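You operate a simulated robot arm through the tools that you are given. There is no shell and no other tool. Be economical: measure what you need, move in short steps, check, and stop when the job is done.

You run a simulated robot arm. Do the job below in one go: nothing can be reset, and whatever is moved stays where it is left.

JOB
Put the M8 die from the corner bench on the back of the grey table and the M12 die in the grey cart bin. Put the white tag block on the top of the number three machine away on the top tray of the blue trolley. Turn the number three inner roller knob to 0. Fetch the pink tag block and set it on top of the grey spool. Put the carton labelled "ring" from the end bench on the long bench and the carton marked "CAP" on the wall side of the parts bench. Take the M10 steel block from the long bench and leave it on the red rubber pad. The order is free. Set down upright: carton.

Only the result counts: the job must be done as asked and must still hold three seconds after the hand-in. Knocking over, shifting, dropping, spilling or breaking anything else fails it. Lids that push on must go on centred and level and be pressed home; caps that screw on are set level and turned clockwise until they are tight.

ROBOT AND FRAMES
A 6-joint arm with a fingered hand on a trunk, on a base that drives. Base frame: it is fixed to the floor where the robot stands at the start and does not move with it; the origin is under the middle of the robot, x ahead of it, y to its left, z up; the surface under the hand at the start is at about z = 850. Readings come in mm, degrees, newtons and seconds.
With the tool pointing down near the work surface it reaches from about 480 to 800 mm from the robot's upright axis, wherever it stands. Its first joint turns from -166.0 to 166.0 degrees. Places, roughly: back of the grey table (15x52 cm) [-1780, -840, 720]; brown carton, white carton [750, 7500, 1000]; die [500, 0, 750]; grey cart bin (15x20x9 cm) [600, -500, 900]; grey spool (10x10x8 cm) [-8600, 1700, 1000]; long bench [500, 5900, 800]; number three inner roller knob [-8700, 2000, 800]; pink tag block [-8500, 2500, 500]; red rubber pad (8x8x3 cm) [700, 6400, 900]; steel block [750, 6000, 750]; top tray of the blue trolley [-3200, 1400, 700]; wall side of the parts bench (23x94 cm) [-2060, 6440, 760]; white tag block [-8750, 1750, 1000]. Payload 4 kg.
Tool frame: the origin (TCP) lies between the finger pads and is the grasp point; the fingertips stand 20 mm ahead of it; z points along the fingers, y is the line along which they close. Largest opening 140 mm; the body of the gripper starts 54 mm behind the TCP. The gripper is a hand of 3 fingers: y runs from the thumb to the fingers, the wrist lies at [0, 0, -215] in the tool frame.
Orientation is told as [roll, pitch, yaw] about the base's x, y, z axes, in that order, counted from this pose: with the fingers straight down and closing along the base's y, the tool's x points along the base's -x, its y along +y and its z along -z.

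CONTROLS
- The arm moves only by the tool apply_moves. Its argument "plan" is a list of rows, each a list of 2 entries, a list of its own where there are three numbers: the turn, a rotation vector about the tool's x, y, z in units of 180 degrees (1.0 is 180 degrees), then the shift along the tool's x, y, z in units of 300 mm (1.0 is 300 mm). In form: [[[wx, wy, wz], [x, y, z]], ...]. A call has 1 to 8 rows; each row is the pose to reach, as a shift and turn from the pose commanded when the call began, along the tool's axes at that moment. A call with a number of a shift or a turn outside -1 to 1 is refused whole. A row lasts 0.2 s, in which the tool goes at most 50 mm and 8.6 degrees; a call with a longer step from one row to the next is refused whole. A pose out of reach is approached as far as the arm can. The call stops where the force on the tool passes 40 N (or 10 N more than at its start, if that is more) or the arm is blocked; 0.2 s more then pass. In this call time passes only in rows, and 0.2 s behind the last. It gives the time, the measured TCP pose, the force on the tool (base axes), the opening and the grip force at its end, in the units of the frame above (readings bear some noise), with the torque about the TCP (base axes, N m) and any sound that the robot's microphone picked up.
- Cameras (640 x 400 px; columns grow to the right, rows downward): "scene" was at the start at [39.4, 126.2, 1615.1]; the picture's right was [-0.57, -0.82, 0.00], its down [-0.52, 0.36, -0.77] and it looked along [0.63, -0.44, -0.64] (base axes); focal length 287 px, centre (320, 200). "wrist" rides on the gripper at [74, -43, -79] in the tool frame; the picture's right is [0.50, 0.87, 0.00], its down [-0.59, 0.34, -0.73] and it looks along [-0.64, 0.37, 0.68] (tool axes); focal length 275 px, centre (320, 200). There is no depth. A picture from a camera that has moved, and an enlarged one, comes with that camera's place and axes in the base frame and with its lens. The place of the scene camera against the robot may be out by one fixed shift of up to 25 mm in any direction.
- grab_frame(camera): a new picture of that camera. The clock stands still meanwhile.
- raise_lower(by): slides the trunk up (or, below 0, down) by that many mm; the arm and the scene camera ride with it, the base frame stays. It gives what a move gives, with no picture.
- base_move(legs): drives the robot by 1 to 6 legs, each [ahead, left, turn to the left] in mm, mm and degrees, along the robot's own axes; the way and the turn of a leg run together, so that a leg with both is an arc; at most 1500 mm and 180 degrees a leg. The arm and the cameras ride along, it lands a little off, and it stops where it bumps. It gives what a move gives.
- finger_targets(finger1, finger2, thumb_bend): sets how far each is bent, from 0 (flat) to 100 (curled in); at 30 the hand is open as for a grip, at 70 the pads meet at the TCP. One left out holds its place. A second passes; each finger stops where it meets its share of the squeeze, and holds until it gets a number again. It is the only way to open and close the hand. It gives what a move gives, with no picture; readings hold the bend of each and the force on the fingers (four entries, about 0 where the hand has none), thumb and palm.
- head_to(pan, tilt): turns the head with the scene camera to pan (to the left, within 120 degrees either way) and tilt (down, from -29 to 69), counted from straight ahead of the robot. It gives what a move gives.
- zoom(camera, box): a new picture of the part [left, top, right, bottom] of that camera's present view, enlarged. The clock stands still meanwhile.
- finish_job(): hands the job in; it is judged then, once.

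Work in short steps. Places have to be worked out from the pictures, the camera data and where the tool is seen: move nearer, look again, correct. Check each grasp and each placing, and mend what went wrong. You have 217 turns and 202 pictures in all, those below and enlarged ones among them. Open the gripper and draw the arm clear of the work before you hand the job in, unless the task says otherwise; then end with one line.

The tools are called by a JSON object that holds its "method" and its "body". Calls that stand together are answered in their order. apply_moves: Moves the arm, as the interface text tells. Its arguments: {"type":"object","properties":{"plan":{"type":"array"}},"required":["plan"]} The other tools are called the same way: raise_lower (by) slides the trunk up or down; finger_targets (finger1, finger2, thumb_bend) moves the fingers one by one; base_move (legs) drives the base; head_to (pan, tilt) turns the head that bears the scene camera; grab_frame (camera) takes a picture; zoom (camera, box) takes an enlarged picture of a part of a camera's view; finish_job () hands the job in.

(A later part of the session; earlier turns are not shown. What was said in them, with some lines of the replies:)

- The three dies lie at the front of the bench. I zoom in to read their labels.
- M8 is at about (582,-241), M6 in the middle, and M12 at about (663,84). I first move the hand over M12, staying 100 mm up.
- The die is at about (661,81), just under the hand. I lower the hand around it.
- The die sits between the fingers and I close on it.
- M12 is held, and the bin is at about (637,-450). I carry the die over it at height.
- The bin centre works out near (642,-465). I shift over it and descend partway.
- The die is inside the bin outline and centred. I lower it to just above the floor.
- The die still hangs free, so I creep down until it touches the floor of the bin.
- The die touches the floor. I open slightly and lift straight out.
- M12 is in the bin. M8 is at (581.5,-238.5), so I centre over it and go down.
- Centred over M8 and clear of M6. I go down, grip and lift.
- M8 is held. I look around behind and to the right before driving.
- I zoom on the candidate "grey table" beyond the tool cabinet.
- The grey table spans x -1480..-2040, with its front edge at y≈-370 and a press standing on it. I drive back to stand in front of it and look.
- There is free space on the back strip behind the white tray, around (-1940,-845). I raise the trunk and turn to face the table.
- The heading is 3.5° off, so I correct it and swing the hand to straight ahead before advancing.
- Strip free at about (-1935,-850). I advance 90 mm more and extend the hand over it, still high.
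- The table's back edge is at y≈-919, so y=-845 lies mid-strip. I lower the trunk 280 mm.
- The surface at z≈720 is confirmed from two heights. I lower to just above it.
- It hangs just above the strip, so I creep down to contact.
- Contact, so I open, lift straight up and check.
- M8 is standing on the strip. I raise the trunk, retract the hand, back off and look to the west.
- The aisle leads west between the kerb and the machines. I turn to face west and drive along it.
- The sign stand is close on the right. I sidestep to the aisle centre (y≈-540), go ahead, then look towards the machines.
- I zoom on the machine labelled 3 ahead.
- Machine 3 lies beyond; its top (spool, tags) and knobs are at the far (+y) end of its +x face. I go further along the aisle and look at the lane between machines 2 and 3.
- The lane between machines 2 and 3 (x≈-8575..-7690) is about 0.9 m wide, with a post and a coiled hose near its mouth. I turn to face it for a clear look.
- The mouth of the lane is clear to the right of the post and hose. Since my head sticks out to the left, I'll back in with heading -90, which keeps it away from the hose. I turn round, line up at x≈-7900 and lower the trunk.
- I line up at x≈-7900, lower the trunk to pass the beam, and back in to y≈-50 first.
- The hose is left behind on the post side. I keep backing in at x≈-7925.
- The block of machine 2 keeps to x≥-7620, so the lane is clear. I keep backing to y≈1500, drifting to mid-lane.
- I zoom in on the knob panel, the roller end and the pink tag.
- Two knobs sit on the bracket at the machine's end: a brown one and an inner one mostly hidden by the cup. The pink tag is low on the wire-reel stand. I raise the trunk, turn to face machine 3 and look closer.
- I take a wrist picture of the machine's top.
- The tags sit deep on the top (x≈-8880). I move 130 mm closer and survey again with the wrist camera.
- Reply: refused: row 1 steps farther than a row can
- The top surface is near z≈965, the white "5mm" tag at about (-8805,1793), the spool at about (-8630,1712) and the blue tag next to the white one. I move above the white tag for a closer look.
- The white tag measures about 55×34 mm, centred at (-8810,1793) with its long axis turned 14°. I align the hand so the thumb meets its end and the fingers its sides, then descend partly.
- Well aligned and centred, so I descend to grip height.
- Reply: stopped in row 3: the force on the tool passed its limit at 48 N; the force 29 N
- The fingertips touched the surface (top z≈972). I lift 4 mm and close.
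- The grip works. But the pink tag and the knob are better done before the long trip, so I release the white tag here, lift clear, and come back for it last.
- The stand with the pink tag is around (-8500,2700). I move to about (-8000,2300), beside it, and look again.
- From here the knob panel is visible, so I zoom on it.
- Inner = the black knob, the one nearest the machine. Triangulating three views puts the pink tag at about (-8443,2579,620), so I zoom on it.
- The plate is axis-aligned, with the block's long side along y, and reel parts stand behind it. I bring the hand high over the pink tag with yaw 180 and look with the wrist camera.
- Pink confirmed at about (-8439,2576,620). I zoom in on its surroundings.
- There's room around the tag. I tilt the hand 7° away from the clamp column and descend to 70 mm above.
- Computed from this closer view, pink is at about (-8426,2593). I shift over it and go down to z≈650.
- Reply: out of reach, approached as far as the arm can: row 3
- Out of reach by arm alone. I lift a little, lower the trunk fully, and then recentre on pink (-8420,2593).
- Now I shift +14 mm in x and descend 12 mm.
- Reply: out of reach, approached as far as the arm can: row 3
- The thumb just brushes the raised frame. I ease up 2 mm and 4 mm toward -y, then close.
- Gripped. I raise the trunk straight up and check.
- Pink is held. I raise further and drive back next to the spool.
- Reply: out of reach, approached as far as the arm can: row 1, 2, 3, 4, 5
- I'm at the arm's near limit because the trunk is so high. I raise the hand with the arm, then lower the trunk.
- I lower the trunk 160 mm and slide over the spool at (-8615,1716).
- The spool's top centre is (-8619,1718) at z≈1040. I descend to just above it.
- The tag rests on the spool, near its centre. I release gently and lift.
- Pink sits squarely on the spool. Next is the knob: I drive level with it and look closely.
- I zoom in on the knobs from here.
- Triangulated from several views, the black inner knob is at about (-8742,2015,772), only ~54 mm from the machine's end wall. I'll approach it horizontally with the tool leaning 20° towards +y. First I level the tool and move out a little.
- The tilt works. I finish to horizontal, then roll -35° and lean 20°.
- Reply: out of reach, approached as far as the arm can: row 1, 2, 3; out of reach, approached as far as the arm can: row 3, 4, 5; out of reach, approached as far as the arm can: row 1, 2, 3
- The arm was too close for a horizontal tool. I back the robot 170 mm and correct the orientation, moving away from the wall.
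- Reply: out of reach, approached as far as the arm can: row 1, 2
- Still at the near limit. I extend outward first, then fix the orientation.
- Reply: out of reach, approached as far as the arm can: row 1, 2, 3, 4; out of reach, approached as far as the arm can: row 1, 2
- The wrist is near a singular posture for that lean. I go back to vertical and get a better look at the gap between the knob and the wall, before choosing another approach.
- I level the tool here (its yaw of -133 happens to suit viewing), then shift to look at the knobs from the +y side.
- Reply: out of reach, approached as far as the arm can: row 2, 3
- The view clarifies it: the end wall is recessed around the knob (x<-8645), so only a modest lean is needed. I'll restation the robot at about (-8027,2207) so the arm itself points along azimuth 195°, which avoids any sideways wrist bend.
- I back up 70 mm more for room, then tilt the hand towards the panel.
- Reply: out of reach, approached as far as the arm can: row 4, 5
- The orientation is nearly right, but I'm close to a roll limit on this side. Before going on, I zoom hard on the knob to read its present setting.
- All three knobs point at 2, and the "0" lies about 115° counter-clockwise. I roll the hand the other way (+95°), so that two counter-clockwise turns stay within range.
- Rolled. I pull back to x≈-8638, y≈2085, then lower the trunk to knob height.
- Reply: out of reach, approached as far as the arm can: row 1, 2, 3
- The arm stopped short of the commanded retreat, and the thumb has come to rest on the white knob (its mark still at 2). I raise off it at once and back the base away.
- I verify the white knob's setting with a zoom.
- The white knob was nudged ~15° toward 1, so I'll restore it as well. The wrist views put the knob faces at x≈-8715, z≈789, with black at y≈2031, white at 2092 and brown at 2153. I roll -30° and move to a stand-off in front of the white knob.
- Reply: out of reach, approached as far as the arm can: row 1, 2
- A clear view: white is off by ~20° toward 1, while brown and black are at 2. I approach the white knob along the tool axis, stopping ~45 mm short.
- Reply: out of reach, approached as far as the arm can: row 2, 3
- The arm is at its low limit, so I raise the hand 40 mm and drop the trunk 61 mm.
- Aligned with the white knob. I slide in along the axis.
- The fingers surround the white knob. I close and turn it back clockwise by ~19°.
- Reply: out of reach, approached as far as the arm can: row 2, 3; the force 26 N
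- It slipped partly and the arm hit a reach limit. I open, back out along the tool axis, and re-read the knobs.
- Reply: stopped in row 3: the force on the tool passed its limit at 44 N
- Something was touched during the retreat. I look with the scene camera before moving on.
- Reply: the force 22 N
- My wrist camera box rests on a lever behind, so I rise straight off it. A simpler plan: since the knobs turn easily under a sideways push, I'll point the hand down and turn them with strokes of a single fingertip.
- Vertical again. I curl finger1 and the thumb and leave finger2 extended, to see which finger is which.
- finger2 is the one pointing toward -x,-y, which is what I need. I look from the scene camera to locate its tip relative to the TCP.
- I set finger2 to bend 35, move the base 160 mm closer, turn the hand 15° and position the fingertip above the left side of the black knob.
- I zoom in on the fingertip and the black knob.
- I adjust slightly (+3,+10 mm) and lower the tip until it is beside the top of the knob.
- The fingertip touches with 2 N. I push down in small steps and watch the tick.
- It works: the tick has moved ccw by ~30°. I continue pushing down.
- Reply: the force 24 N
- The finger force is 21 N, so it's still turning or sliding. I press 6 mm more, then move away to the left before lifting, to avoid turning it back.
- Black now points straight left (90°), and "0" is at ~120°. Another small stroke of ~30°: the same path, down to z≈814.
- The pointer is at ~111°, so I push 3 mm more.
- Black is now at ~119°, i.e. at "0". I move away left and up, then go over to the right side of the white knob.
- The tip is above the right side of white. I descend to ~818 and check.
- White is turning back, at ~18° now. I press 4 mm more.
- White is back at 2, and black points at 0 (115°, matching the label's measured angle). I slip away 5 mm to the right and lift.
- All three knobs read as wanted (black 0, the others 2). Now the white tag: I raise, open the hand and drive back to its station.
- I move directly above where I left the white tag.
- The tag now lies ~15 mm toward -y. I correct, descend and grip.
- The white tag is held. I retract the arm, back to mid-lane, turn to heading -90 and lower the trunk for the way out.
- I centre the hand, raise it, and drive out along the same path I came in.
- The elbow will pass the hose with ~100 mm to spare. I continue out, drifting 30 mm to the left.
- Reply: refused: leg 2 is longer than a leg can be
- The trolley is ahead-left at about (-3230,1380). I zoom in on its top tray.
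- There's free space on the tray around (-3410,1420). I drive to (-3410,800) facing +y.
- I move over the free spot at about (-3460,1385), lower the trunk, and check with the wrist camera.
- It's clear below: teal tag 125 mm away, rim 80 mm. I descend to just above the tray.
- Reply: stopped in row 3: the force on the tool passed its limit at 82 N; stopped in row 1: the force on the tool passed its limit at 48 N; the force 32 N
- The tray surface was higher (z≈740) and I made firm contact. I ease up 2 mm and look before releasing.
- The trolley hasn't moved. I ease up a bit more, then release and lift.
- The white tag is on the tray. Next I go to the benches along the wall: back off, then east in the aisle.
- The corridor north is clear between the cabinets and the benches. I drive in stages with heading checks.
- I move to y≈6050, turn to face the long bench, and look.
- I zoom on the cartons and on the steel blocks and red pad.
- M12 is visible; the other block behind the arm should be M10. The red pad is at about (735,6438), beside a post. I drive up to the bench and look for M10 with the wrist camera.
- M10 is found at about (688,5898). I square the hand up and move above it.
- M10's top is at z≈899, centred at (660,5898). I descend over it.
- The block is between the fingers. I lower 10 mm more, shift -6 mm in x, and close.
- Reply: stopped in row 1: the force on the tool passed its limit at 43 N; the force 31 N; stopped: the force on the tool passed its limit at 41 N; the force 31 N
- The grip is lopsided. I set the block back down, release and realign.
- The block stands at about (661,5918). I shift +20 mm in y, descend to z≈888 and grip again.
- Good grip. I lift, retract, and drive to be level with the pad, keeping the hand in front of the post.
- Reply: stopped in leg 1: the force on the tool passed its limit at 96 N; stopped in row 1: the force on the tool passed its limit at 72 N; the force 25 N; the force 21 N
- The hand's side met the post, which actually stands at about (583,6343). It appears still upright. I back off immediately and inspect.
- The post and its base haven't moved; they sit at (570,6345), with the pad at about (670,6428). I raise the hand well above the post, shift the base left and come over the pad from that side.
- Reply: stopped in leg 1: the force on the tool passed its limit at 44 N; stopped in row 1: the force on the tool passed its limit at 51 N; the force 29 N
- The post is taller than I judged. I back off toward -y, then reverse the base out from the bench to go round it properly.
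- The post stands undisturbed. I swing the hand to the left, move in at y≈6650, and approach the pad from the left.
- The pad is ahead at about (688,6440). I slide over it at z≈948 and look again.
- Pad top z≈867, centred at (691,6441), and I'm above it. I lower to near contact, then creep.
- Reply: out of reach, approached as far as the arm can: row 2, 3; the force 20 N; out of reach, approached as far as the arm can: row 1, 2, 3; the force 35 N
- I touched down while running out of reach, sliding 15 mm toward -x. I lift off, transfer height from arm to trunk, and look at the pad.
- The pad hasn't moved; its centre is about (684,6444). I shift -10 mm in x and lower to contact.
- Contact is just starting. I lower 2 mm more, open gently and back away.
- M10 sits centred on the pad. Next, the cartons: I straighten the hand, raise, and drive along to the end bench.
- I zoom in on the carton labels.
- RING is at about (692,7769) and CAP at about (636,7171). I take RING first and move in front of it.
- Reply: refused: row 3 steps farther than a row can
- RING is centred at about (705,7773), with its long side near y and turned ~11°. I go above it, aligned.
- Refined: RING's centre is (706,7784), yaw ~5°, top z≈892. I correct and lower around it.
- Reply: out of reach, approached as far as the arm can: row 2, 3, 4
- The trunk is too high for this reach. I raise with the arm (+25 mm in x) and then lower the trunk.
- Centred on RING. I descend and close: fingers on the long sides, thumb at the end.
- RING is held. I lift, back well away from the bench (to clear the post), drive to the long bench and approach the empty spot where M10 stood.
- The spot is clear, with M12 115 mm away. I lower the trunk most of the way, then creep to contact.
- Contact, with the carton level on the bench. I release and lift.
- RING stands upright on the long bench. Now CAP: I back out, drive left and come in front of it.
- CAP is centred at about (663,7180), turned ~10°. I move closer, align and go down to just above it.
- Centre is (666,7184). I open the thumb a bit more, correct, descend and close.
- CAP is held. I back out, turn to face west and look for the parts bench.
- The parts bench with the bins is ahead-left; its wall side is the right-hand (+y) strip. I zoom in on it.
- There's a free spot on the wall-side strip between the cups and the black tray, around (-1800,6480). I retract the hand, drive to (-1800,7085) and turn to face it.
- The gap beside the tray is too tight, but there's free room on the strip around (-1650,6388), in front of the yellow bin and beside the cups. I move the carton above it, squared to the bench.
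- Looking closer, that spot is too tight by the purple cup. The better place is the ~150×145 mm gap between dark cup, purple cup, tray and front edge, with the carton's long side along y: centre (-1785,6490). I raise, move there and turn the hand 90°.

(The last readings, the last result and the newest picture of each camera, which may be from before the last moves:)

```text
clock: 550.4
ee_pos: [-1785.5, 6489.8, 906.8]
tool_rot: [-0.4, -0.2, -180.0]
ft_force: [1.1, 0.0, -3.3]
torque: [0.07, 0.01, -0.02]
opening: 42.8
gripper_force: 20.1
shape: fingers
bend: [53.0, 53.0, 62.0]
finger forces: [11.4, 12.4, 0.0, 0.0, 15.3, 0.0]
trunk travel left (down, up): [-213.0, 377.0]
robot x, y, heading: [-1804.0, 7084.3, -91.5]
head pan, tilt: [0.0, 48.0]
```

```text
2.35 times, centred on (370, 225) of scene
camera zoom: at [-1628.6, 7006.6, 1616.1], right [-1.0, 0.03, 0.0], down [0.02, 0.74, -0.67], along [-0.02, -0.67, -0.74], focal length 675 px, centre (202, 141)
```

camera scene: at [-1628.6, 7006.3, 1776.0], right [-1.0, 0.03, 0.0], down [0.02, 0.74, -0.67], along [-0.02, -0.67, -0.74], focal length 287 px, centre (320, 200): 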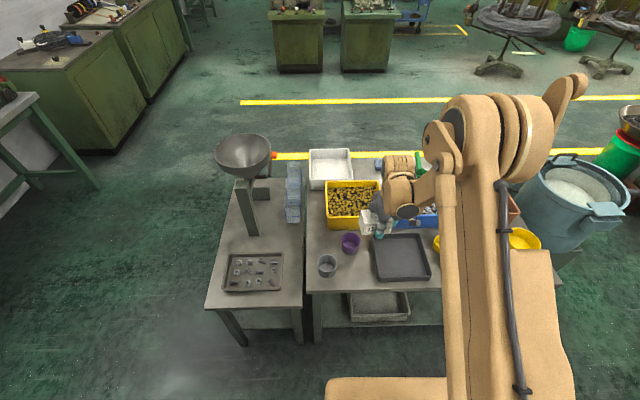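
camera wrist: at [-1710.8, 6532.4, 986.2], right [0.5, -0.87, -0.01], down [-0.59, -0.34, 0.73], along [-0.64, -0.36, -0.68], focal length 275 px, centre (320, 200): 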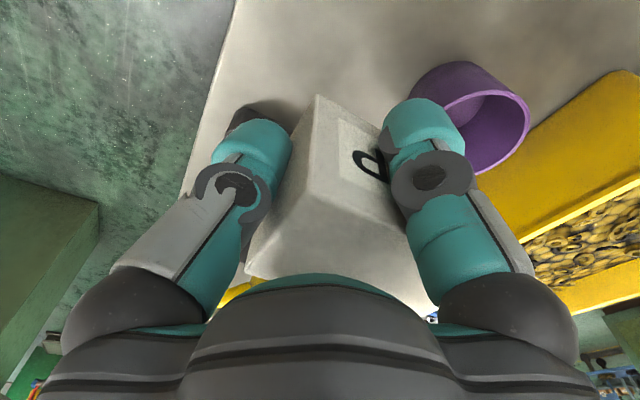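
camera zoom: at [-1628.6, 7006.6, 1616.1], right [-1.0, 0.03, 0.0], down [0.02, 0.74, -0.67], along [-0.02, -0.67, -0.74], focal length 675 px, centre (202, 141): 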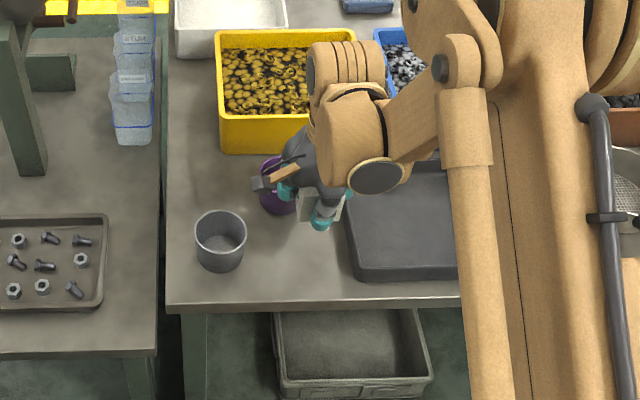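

The carton needs a small shift away from the purple cup, to centre (-1795,6502). I adjust and lower to just above the bench.

{"method": "apply_moves", "body": {"plan": [[[0, 0, 0], [-0.032, -0.042, 0]], [[0, 0, 0], [-0.032, -0.042, 0.12]], [[0, 0, 0], [-0.032, -0.042, 0.24]], [[0, 0, 0], [-0.032, -0.042, 0.32]]]}}

{"method": "zoom", "body": {"camera": "scene", "box": [310, 180, 410, 280]}}

```text
clock: 551.4
ee_pos: [-1795.2, 6503.8, 810.7]
tool_rot: [-0.4, -0.1, -180.0]
ft_force: [-0.3, 0.8, -3.6]
torque: [0.09, 0.0, 0.01]
opening: 43.0
gripper_force: 20.2
shape: fingers
bend: [53.0, 53.0, 62.0]
finger forces: [11.6, 12.5, 0.1, 0.0, 15.3, 0.0]
trunk travel left (down, up): [-213.0, 377.0]
robot x, y, heading: [-1809.3, 7089.2, -91.6]
head pan, tilt: [0.0, 48.0]
```

```text
4.00 times, centred on (360, 230) of scene
camera zoom: at [-1628.6, 7006.0, 1616.0], right [-1.0, 0.03, 0.0], down [0.02, 0.74, -0.67], along [-0.02, -0.67, -0.74], focal length 1147 px, centre (160, 80)
```

zoom: 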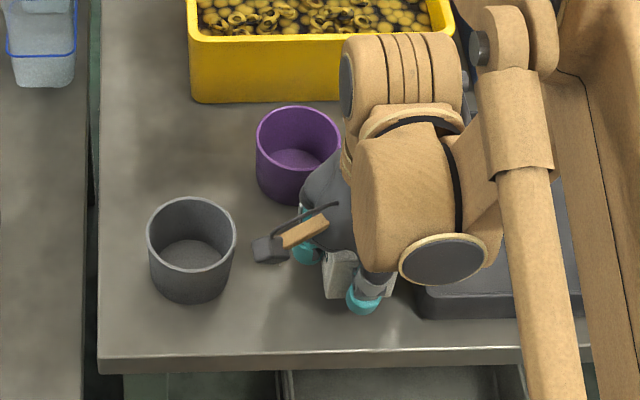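

The carton's centre sits ~30 mm toward -y of the TCP, because the thumb pushed it there. I shift +27 mm toward the front edge, then creep down.

{"method": "apply_moves", "body": {"plan": [[[0, 0, 0], [0, -0.09, 0]], [[0, 0, 0], [0, -0.09, 0.02]], [[0, 0, 0], [0, -0.09, 0.035]]]}}

{"method": "apply_moves", "body": {"plan": [[[0, 0, 0], [0, 0, 0.012]], [[0, 0, 0], [0, 0, 0.024]], [[0, 0, 0], [0, 0, 0.034]]]}}

```text
clock: 552.2
ee_pos: [-1796.3, 6530.8, 801.3]
tool_rot: [-0.4, -0.1, -180.0]
ft_force: [-0.6, 0.5, -2.9]
torque: [0.07, 0.04, -0.01]
opening: 43.0
gripper_force: 19.4
shape: fingers
bend: [53.0, 53.0, 62.0]
finger forces: [11.6, 12.5, 0.0, 0.0, 15.2, 0.0]
trunk travel left (down, up): [-213.0, 377.0]
robot x, y, heading: [-1808.7, 7085.4, -91.5]
head pan, tilt: [0.0, 48.0]
```

```text
clock: 553.0
ee_pos: [-1793.8, 6530.8, 792.1]
tool_rot: [-0.5, -0.3, -179.9]
ft_force: [-1.1, 0.0, 7.5]
torque: [0.25, -0.09, -0.01]
opening: 41.9
gripper_force: 21.0
shape: fingers
bend: [53.0, 53.0, 63.0]
finger forces: [12.0, 13.2, 0.0, 0.0, 16.9, 0.0]
trunk travel left (down, up): [-213.0, 377.0]
robot x, y, heading: [-1808.3, 7089.4, -91.6]
head pan, tilt: [0.0, 48.0]
```

Contact with the bench. I take a look before releasing.

{"method": "zoom", "body": {"camera": "scene", "box": [310, 180, 410, 280]}}

{"method": "grab_frame", "body": {"camera": "wrist"}}

```text
4.00 times, centred on (360, 230) of scene
camera zoom: at [-1628.6, 7007.6, 1616.2], right [-1.0, 0.03, 0.0], down [0.02, 0.74, -0.67], along [-0.02, -0.67, -0.74], focal length 1147 px, centre (160, 80)
```

zoom: 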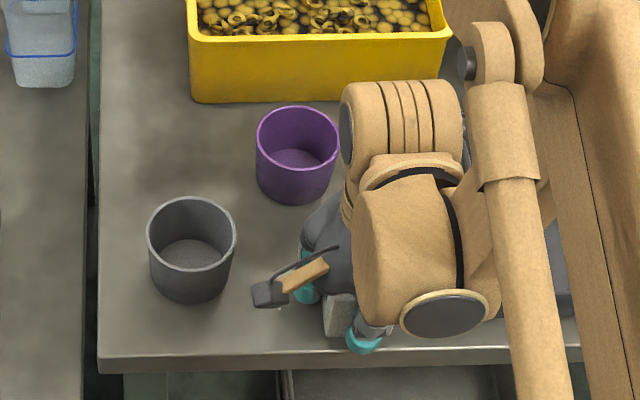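

```text
18 pictures are left
camera wrist: at [-1720.7, 6573.5, 870.5], right [0.5, -0.87, -0.01], down [-0.59, -0.34, 0.73], along [-0.64, -0.36, -0.68], focal length 275 px, centre (320, 200)
```

wrist: 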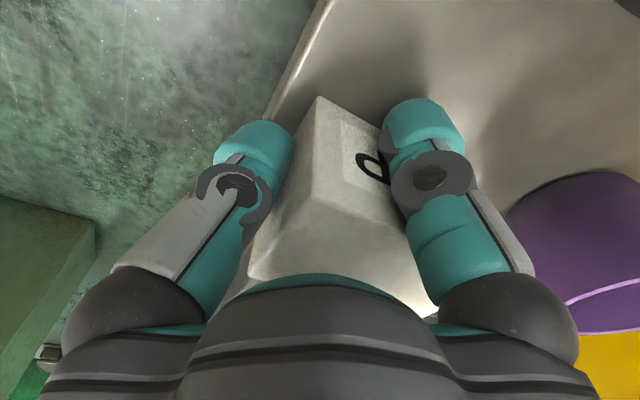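

The carton rests on the bench just inside the front edge, clear of the cups. I open slightly and lift.

{"method": "finger_targets", "body": {"finger1": 46, "finger2": 46, "thumb_bend": 52}}

{"method": "apply_moves", "body": {"plan": [[[0, 0, 0], [0, 0, -0.06]], [[0, 0, 0], [0, 0, -0.18]], [[0, 0, 0], [0, 0, -0.33]], [[0, 0, 0], [0, 0, -0.48]], [[0, 0, 0], [0, 0, -0.63]], [[0, 0, 0], [0, 0, -0.78]]]}}

{"method": "zoom", "body": {"camera": "scene", "box": [290, 160, 430, 300]}}

```text
clock: 554.0
ee_pos: [-1795.8, 6530.2, 790.9]
tool_rot: [-0.3, -0.2, -180.1]
ft_force: [5.0, 0.4, -2.0]
torque: [0.04, -0.04, 0.11]
opening: 66.7
gripper_force: 2.5
shape: fingers
bend: [46.0, 48.0, 52.0]
finger forces: [0.0, 4.2, 0.0, 0.0, 0.0, 0.0]
trunk travel left (down, up): [-213.0, 377.0]
robot x, y, heading: [-1806.1, 7083.7, -91.6]
head pan, tilt: [0.0, 48.0]
```

```text
clock: 555.4
ee_pos: [-1792.8, 6531.4, 1027.4]
tool_rot: [-0.4, -0.3, -180.0]
ft_force: [0.4, -0.4, -0.3]
torque: [0.02, -0.02, 0.0]
opening: 66.7
gripper_force: 0.0
shape: fingers
bend: [46.0, 46.0, 52.0]
finger forces: [0.0, 0.1, 0.0, 0.0, 0.0, 0.0]
trunk travel left (down, up): [-213.0, 377.0]
robot x, y, heading: [-1804.2, 7088.5, -91.2]
head pan, tilt: [0.0, 48.0]
```

```text
2.86 times, centred on (360, 230) of scene
camera zoom: at [-1628.6, 7008.0, 1616.0], right [-1.0, 0.03, 0.0], down [0.02, 0.74, -0.67], along [-0.02, -0.67, -0.74], focal length 819 px, centre (206, 114)
```

zoom: 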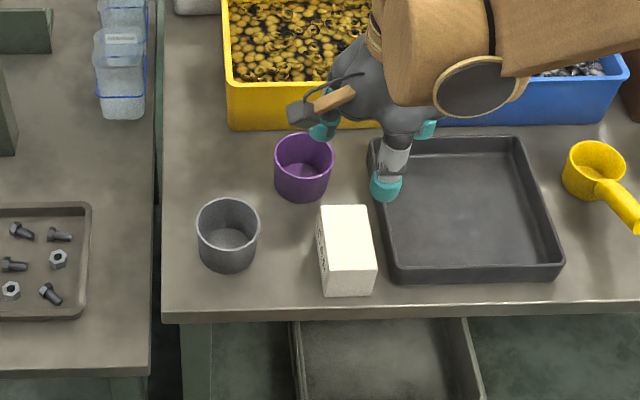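

CAP stands upright on the wall-side strip, and everything around it is in place. I open the hand, raise the arm clear, and hand in.

{"method": "raise_lower", "body": {"by": 150}}

{"method": "finger_targets", "body": {"finger1": 30, "finger2": 30, "thumb_bend": 30}}

{"method": "grab_frame", "body": {"camera": "scene"}}

```text
clock: 557.1
ee_pos: [-1794.6, 6528.9, 1174.4]
tool_rot: [-0.4, -0.2, -180.1]
ft_force: [0.0, -0.4, -0.1]
torque: [0.0, -0.01, 0.01]
opening: 66.9
gripper_force: 0.0
shape: fingers
bend: [46.0, 46.0, 52.0]
finger forces: [0.0, 0.0, 0.0, 0.0, 0.0, 0.0]
trunk travel left (down, up): [-363.0, 227.0]
robot x, y, heading: [-1803.4, 7085.1, -91.6]
head pan, tilt: [0.0, 48.0]
```

```text
clock: 558.1
ee_pos: [-1793.6, 6528.6, 1176.3]
tool_rot: [-0.2, -0.1, -180.0]
ft_force: [-0.7, -0.6, 0.4]
torque: [0.04, 0.0, 0.0]
opening: 123.9
gripper_force: 0.1
shape: fingers
bend: [30.0, 30.0, 30.0]
finger forces: [0.1, 0.0, 0.1, 0.0, 0.0, 0.0]
trunk travel left (down, up): [-363.0, 227.0]
robot x, y, heading: [-1806.7, 7085.0, -91.7]
head pan, tilt: [0.0, 48.0]
```

```text
16 pictures are left
camera scene: at [-1628.6, 7006.8, 1766.0], right [-1.0, 0.03, 0.0], down [0.02, 0.74, -0.67], along [-0.02, -0.67, -0.74], focal length 287 px, centre (320, 200)
```

scene: 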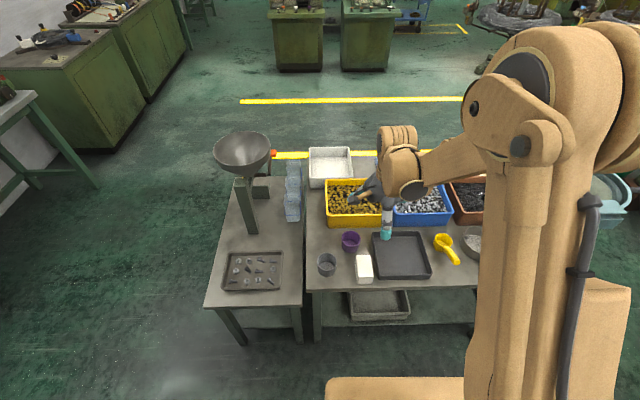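

The tray, cups and carton are where they should be and the arm is clear, so I hand in.

{"method": "finish_job", "body": {}}

```text
The job is handed in.
```

I carried out every part of the job and handed it in. While turning the inner roller knob I knocked the middle one off 2, then turned it back. I also bumped a lever near the knobs and the post beside the red pad; the post showed no shift, and I saw nothing change at the lever.
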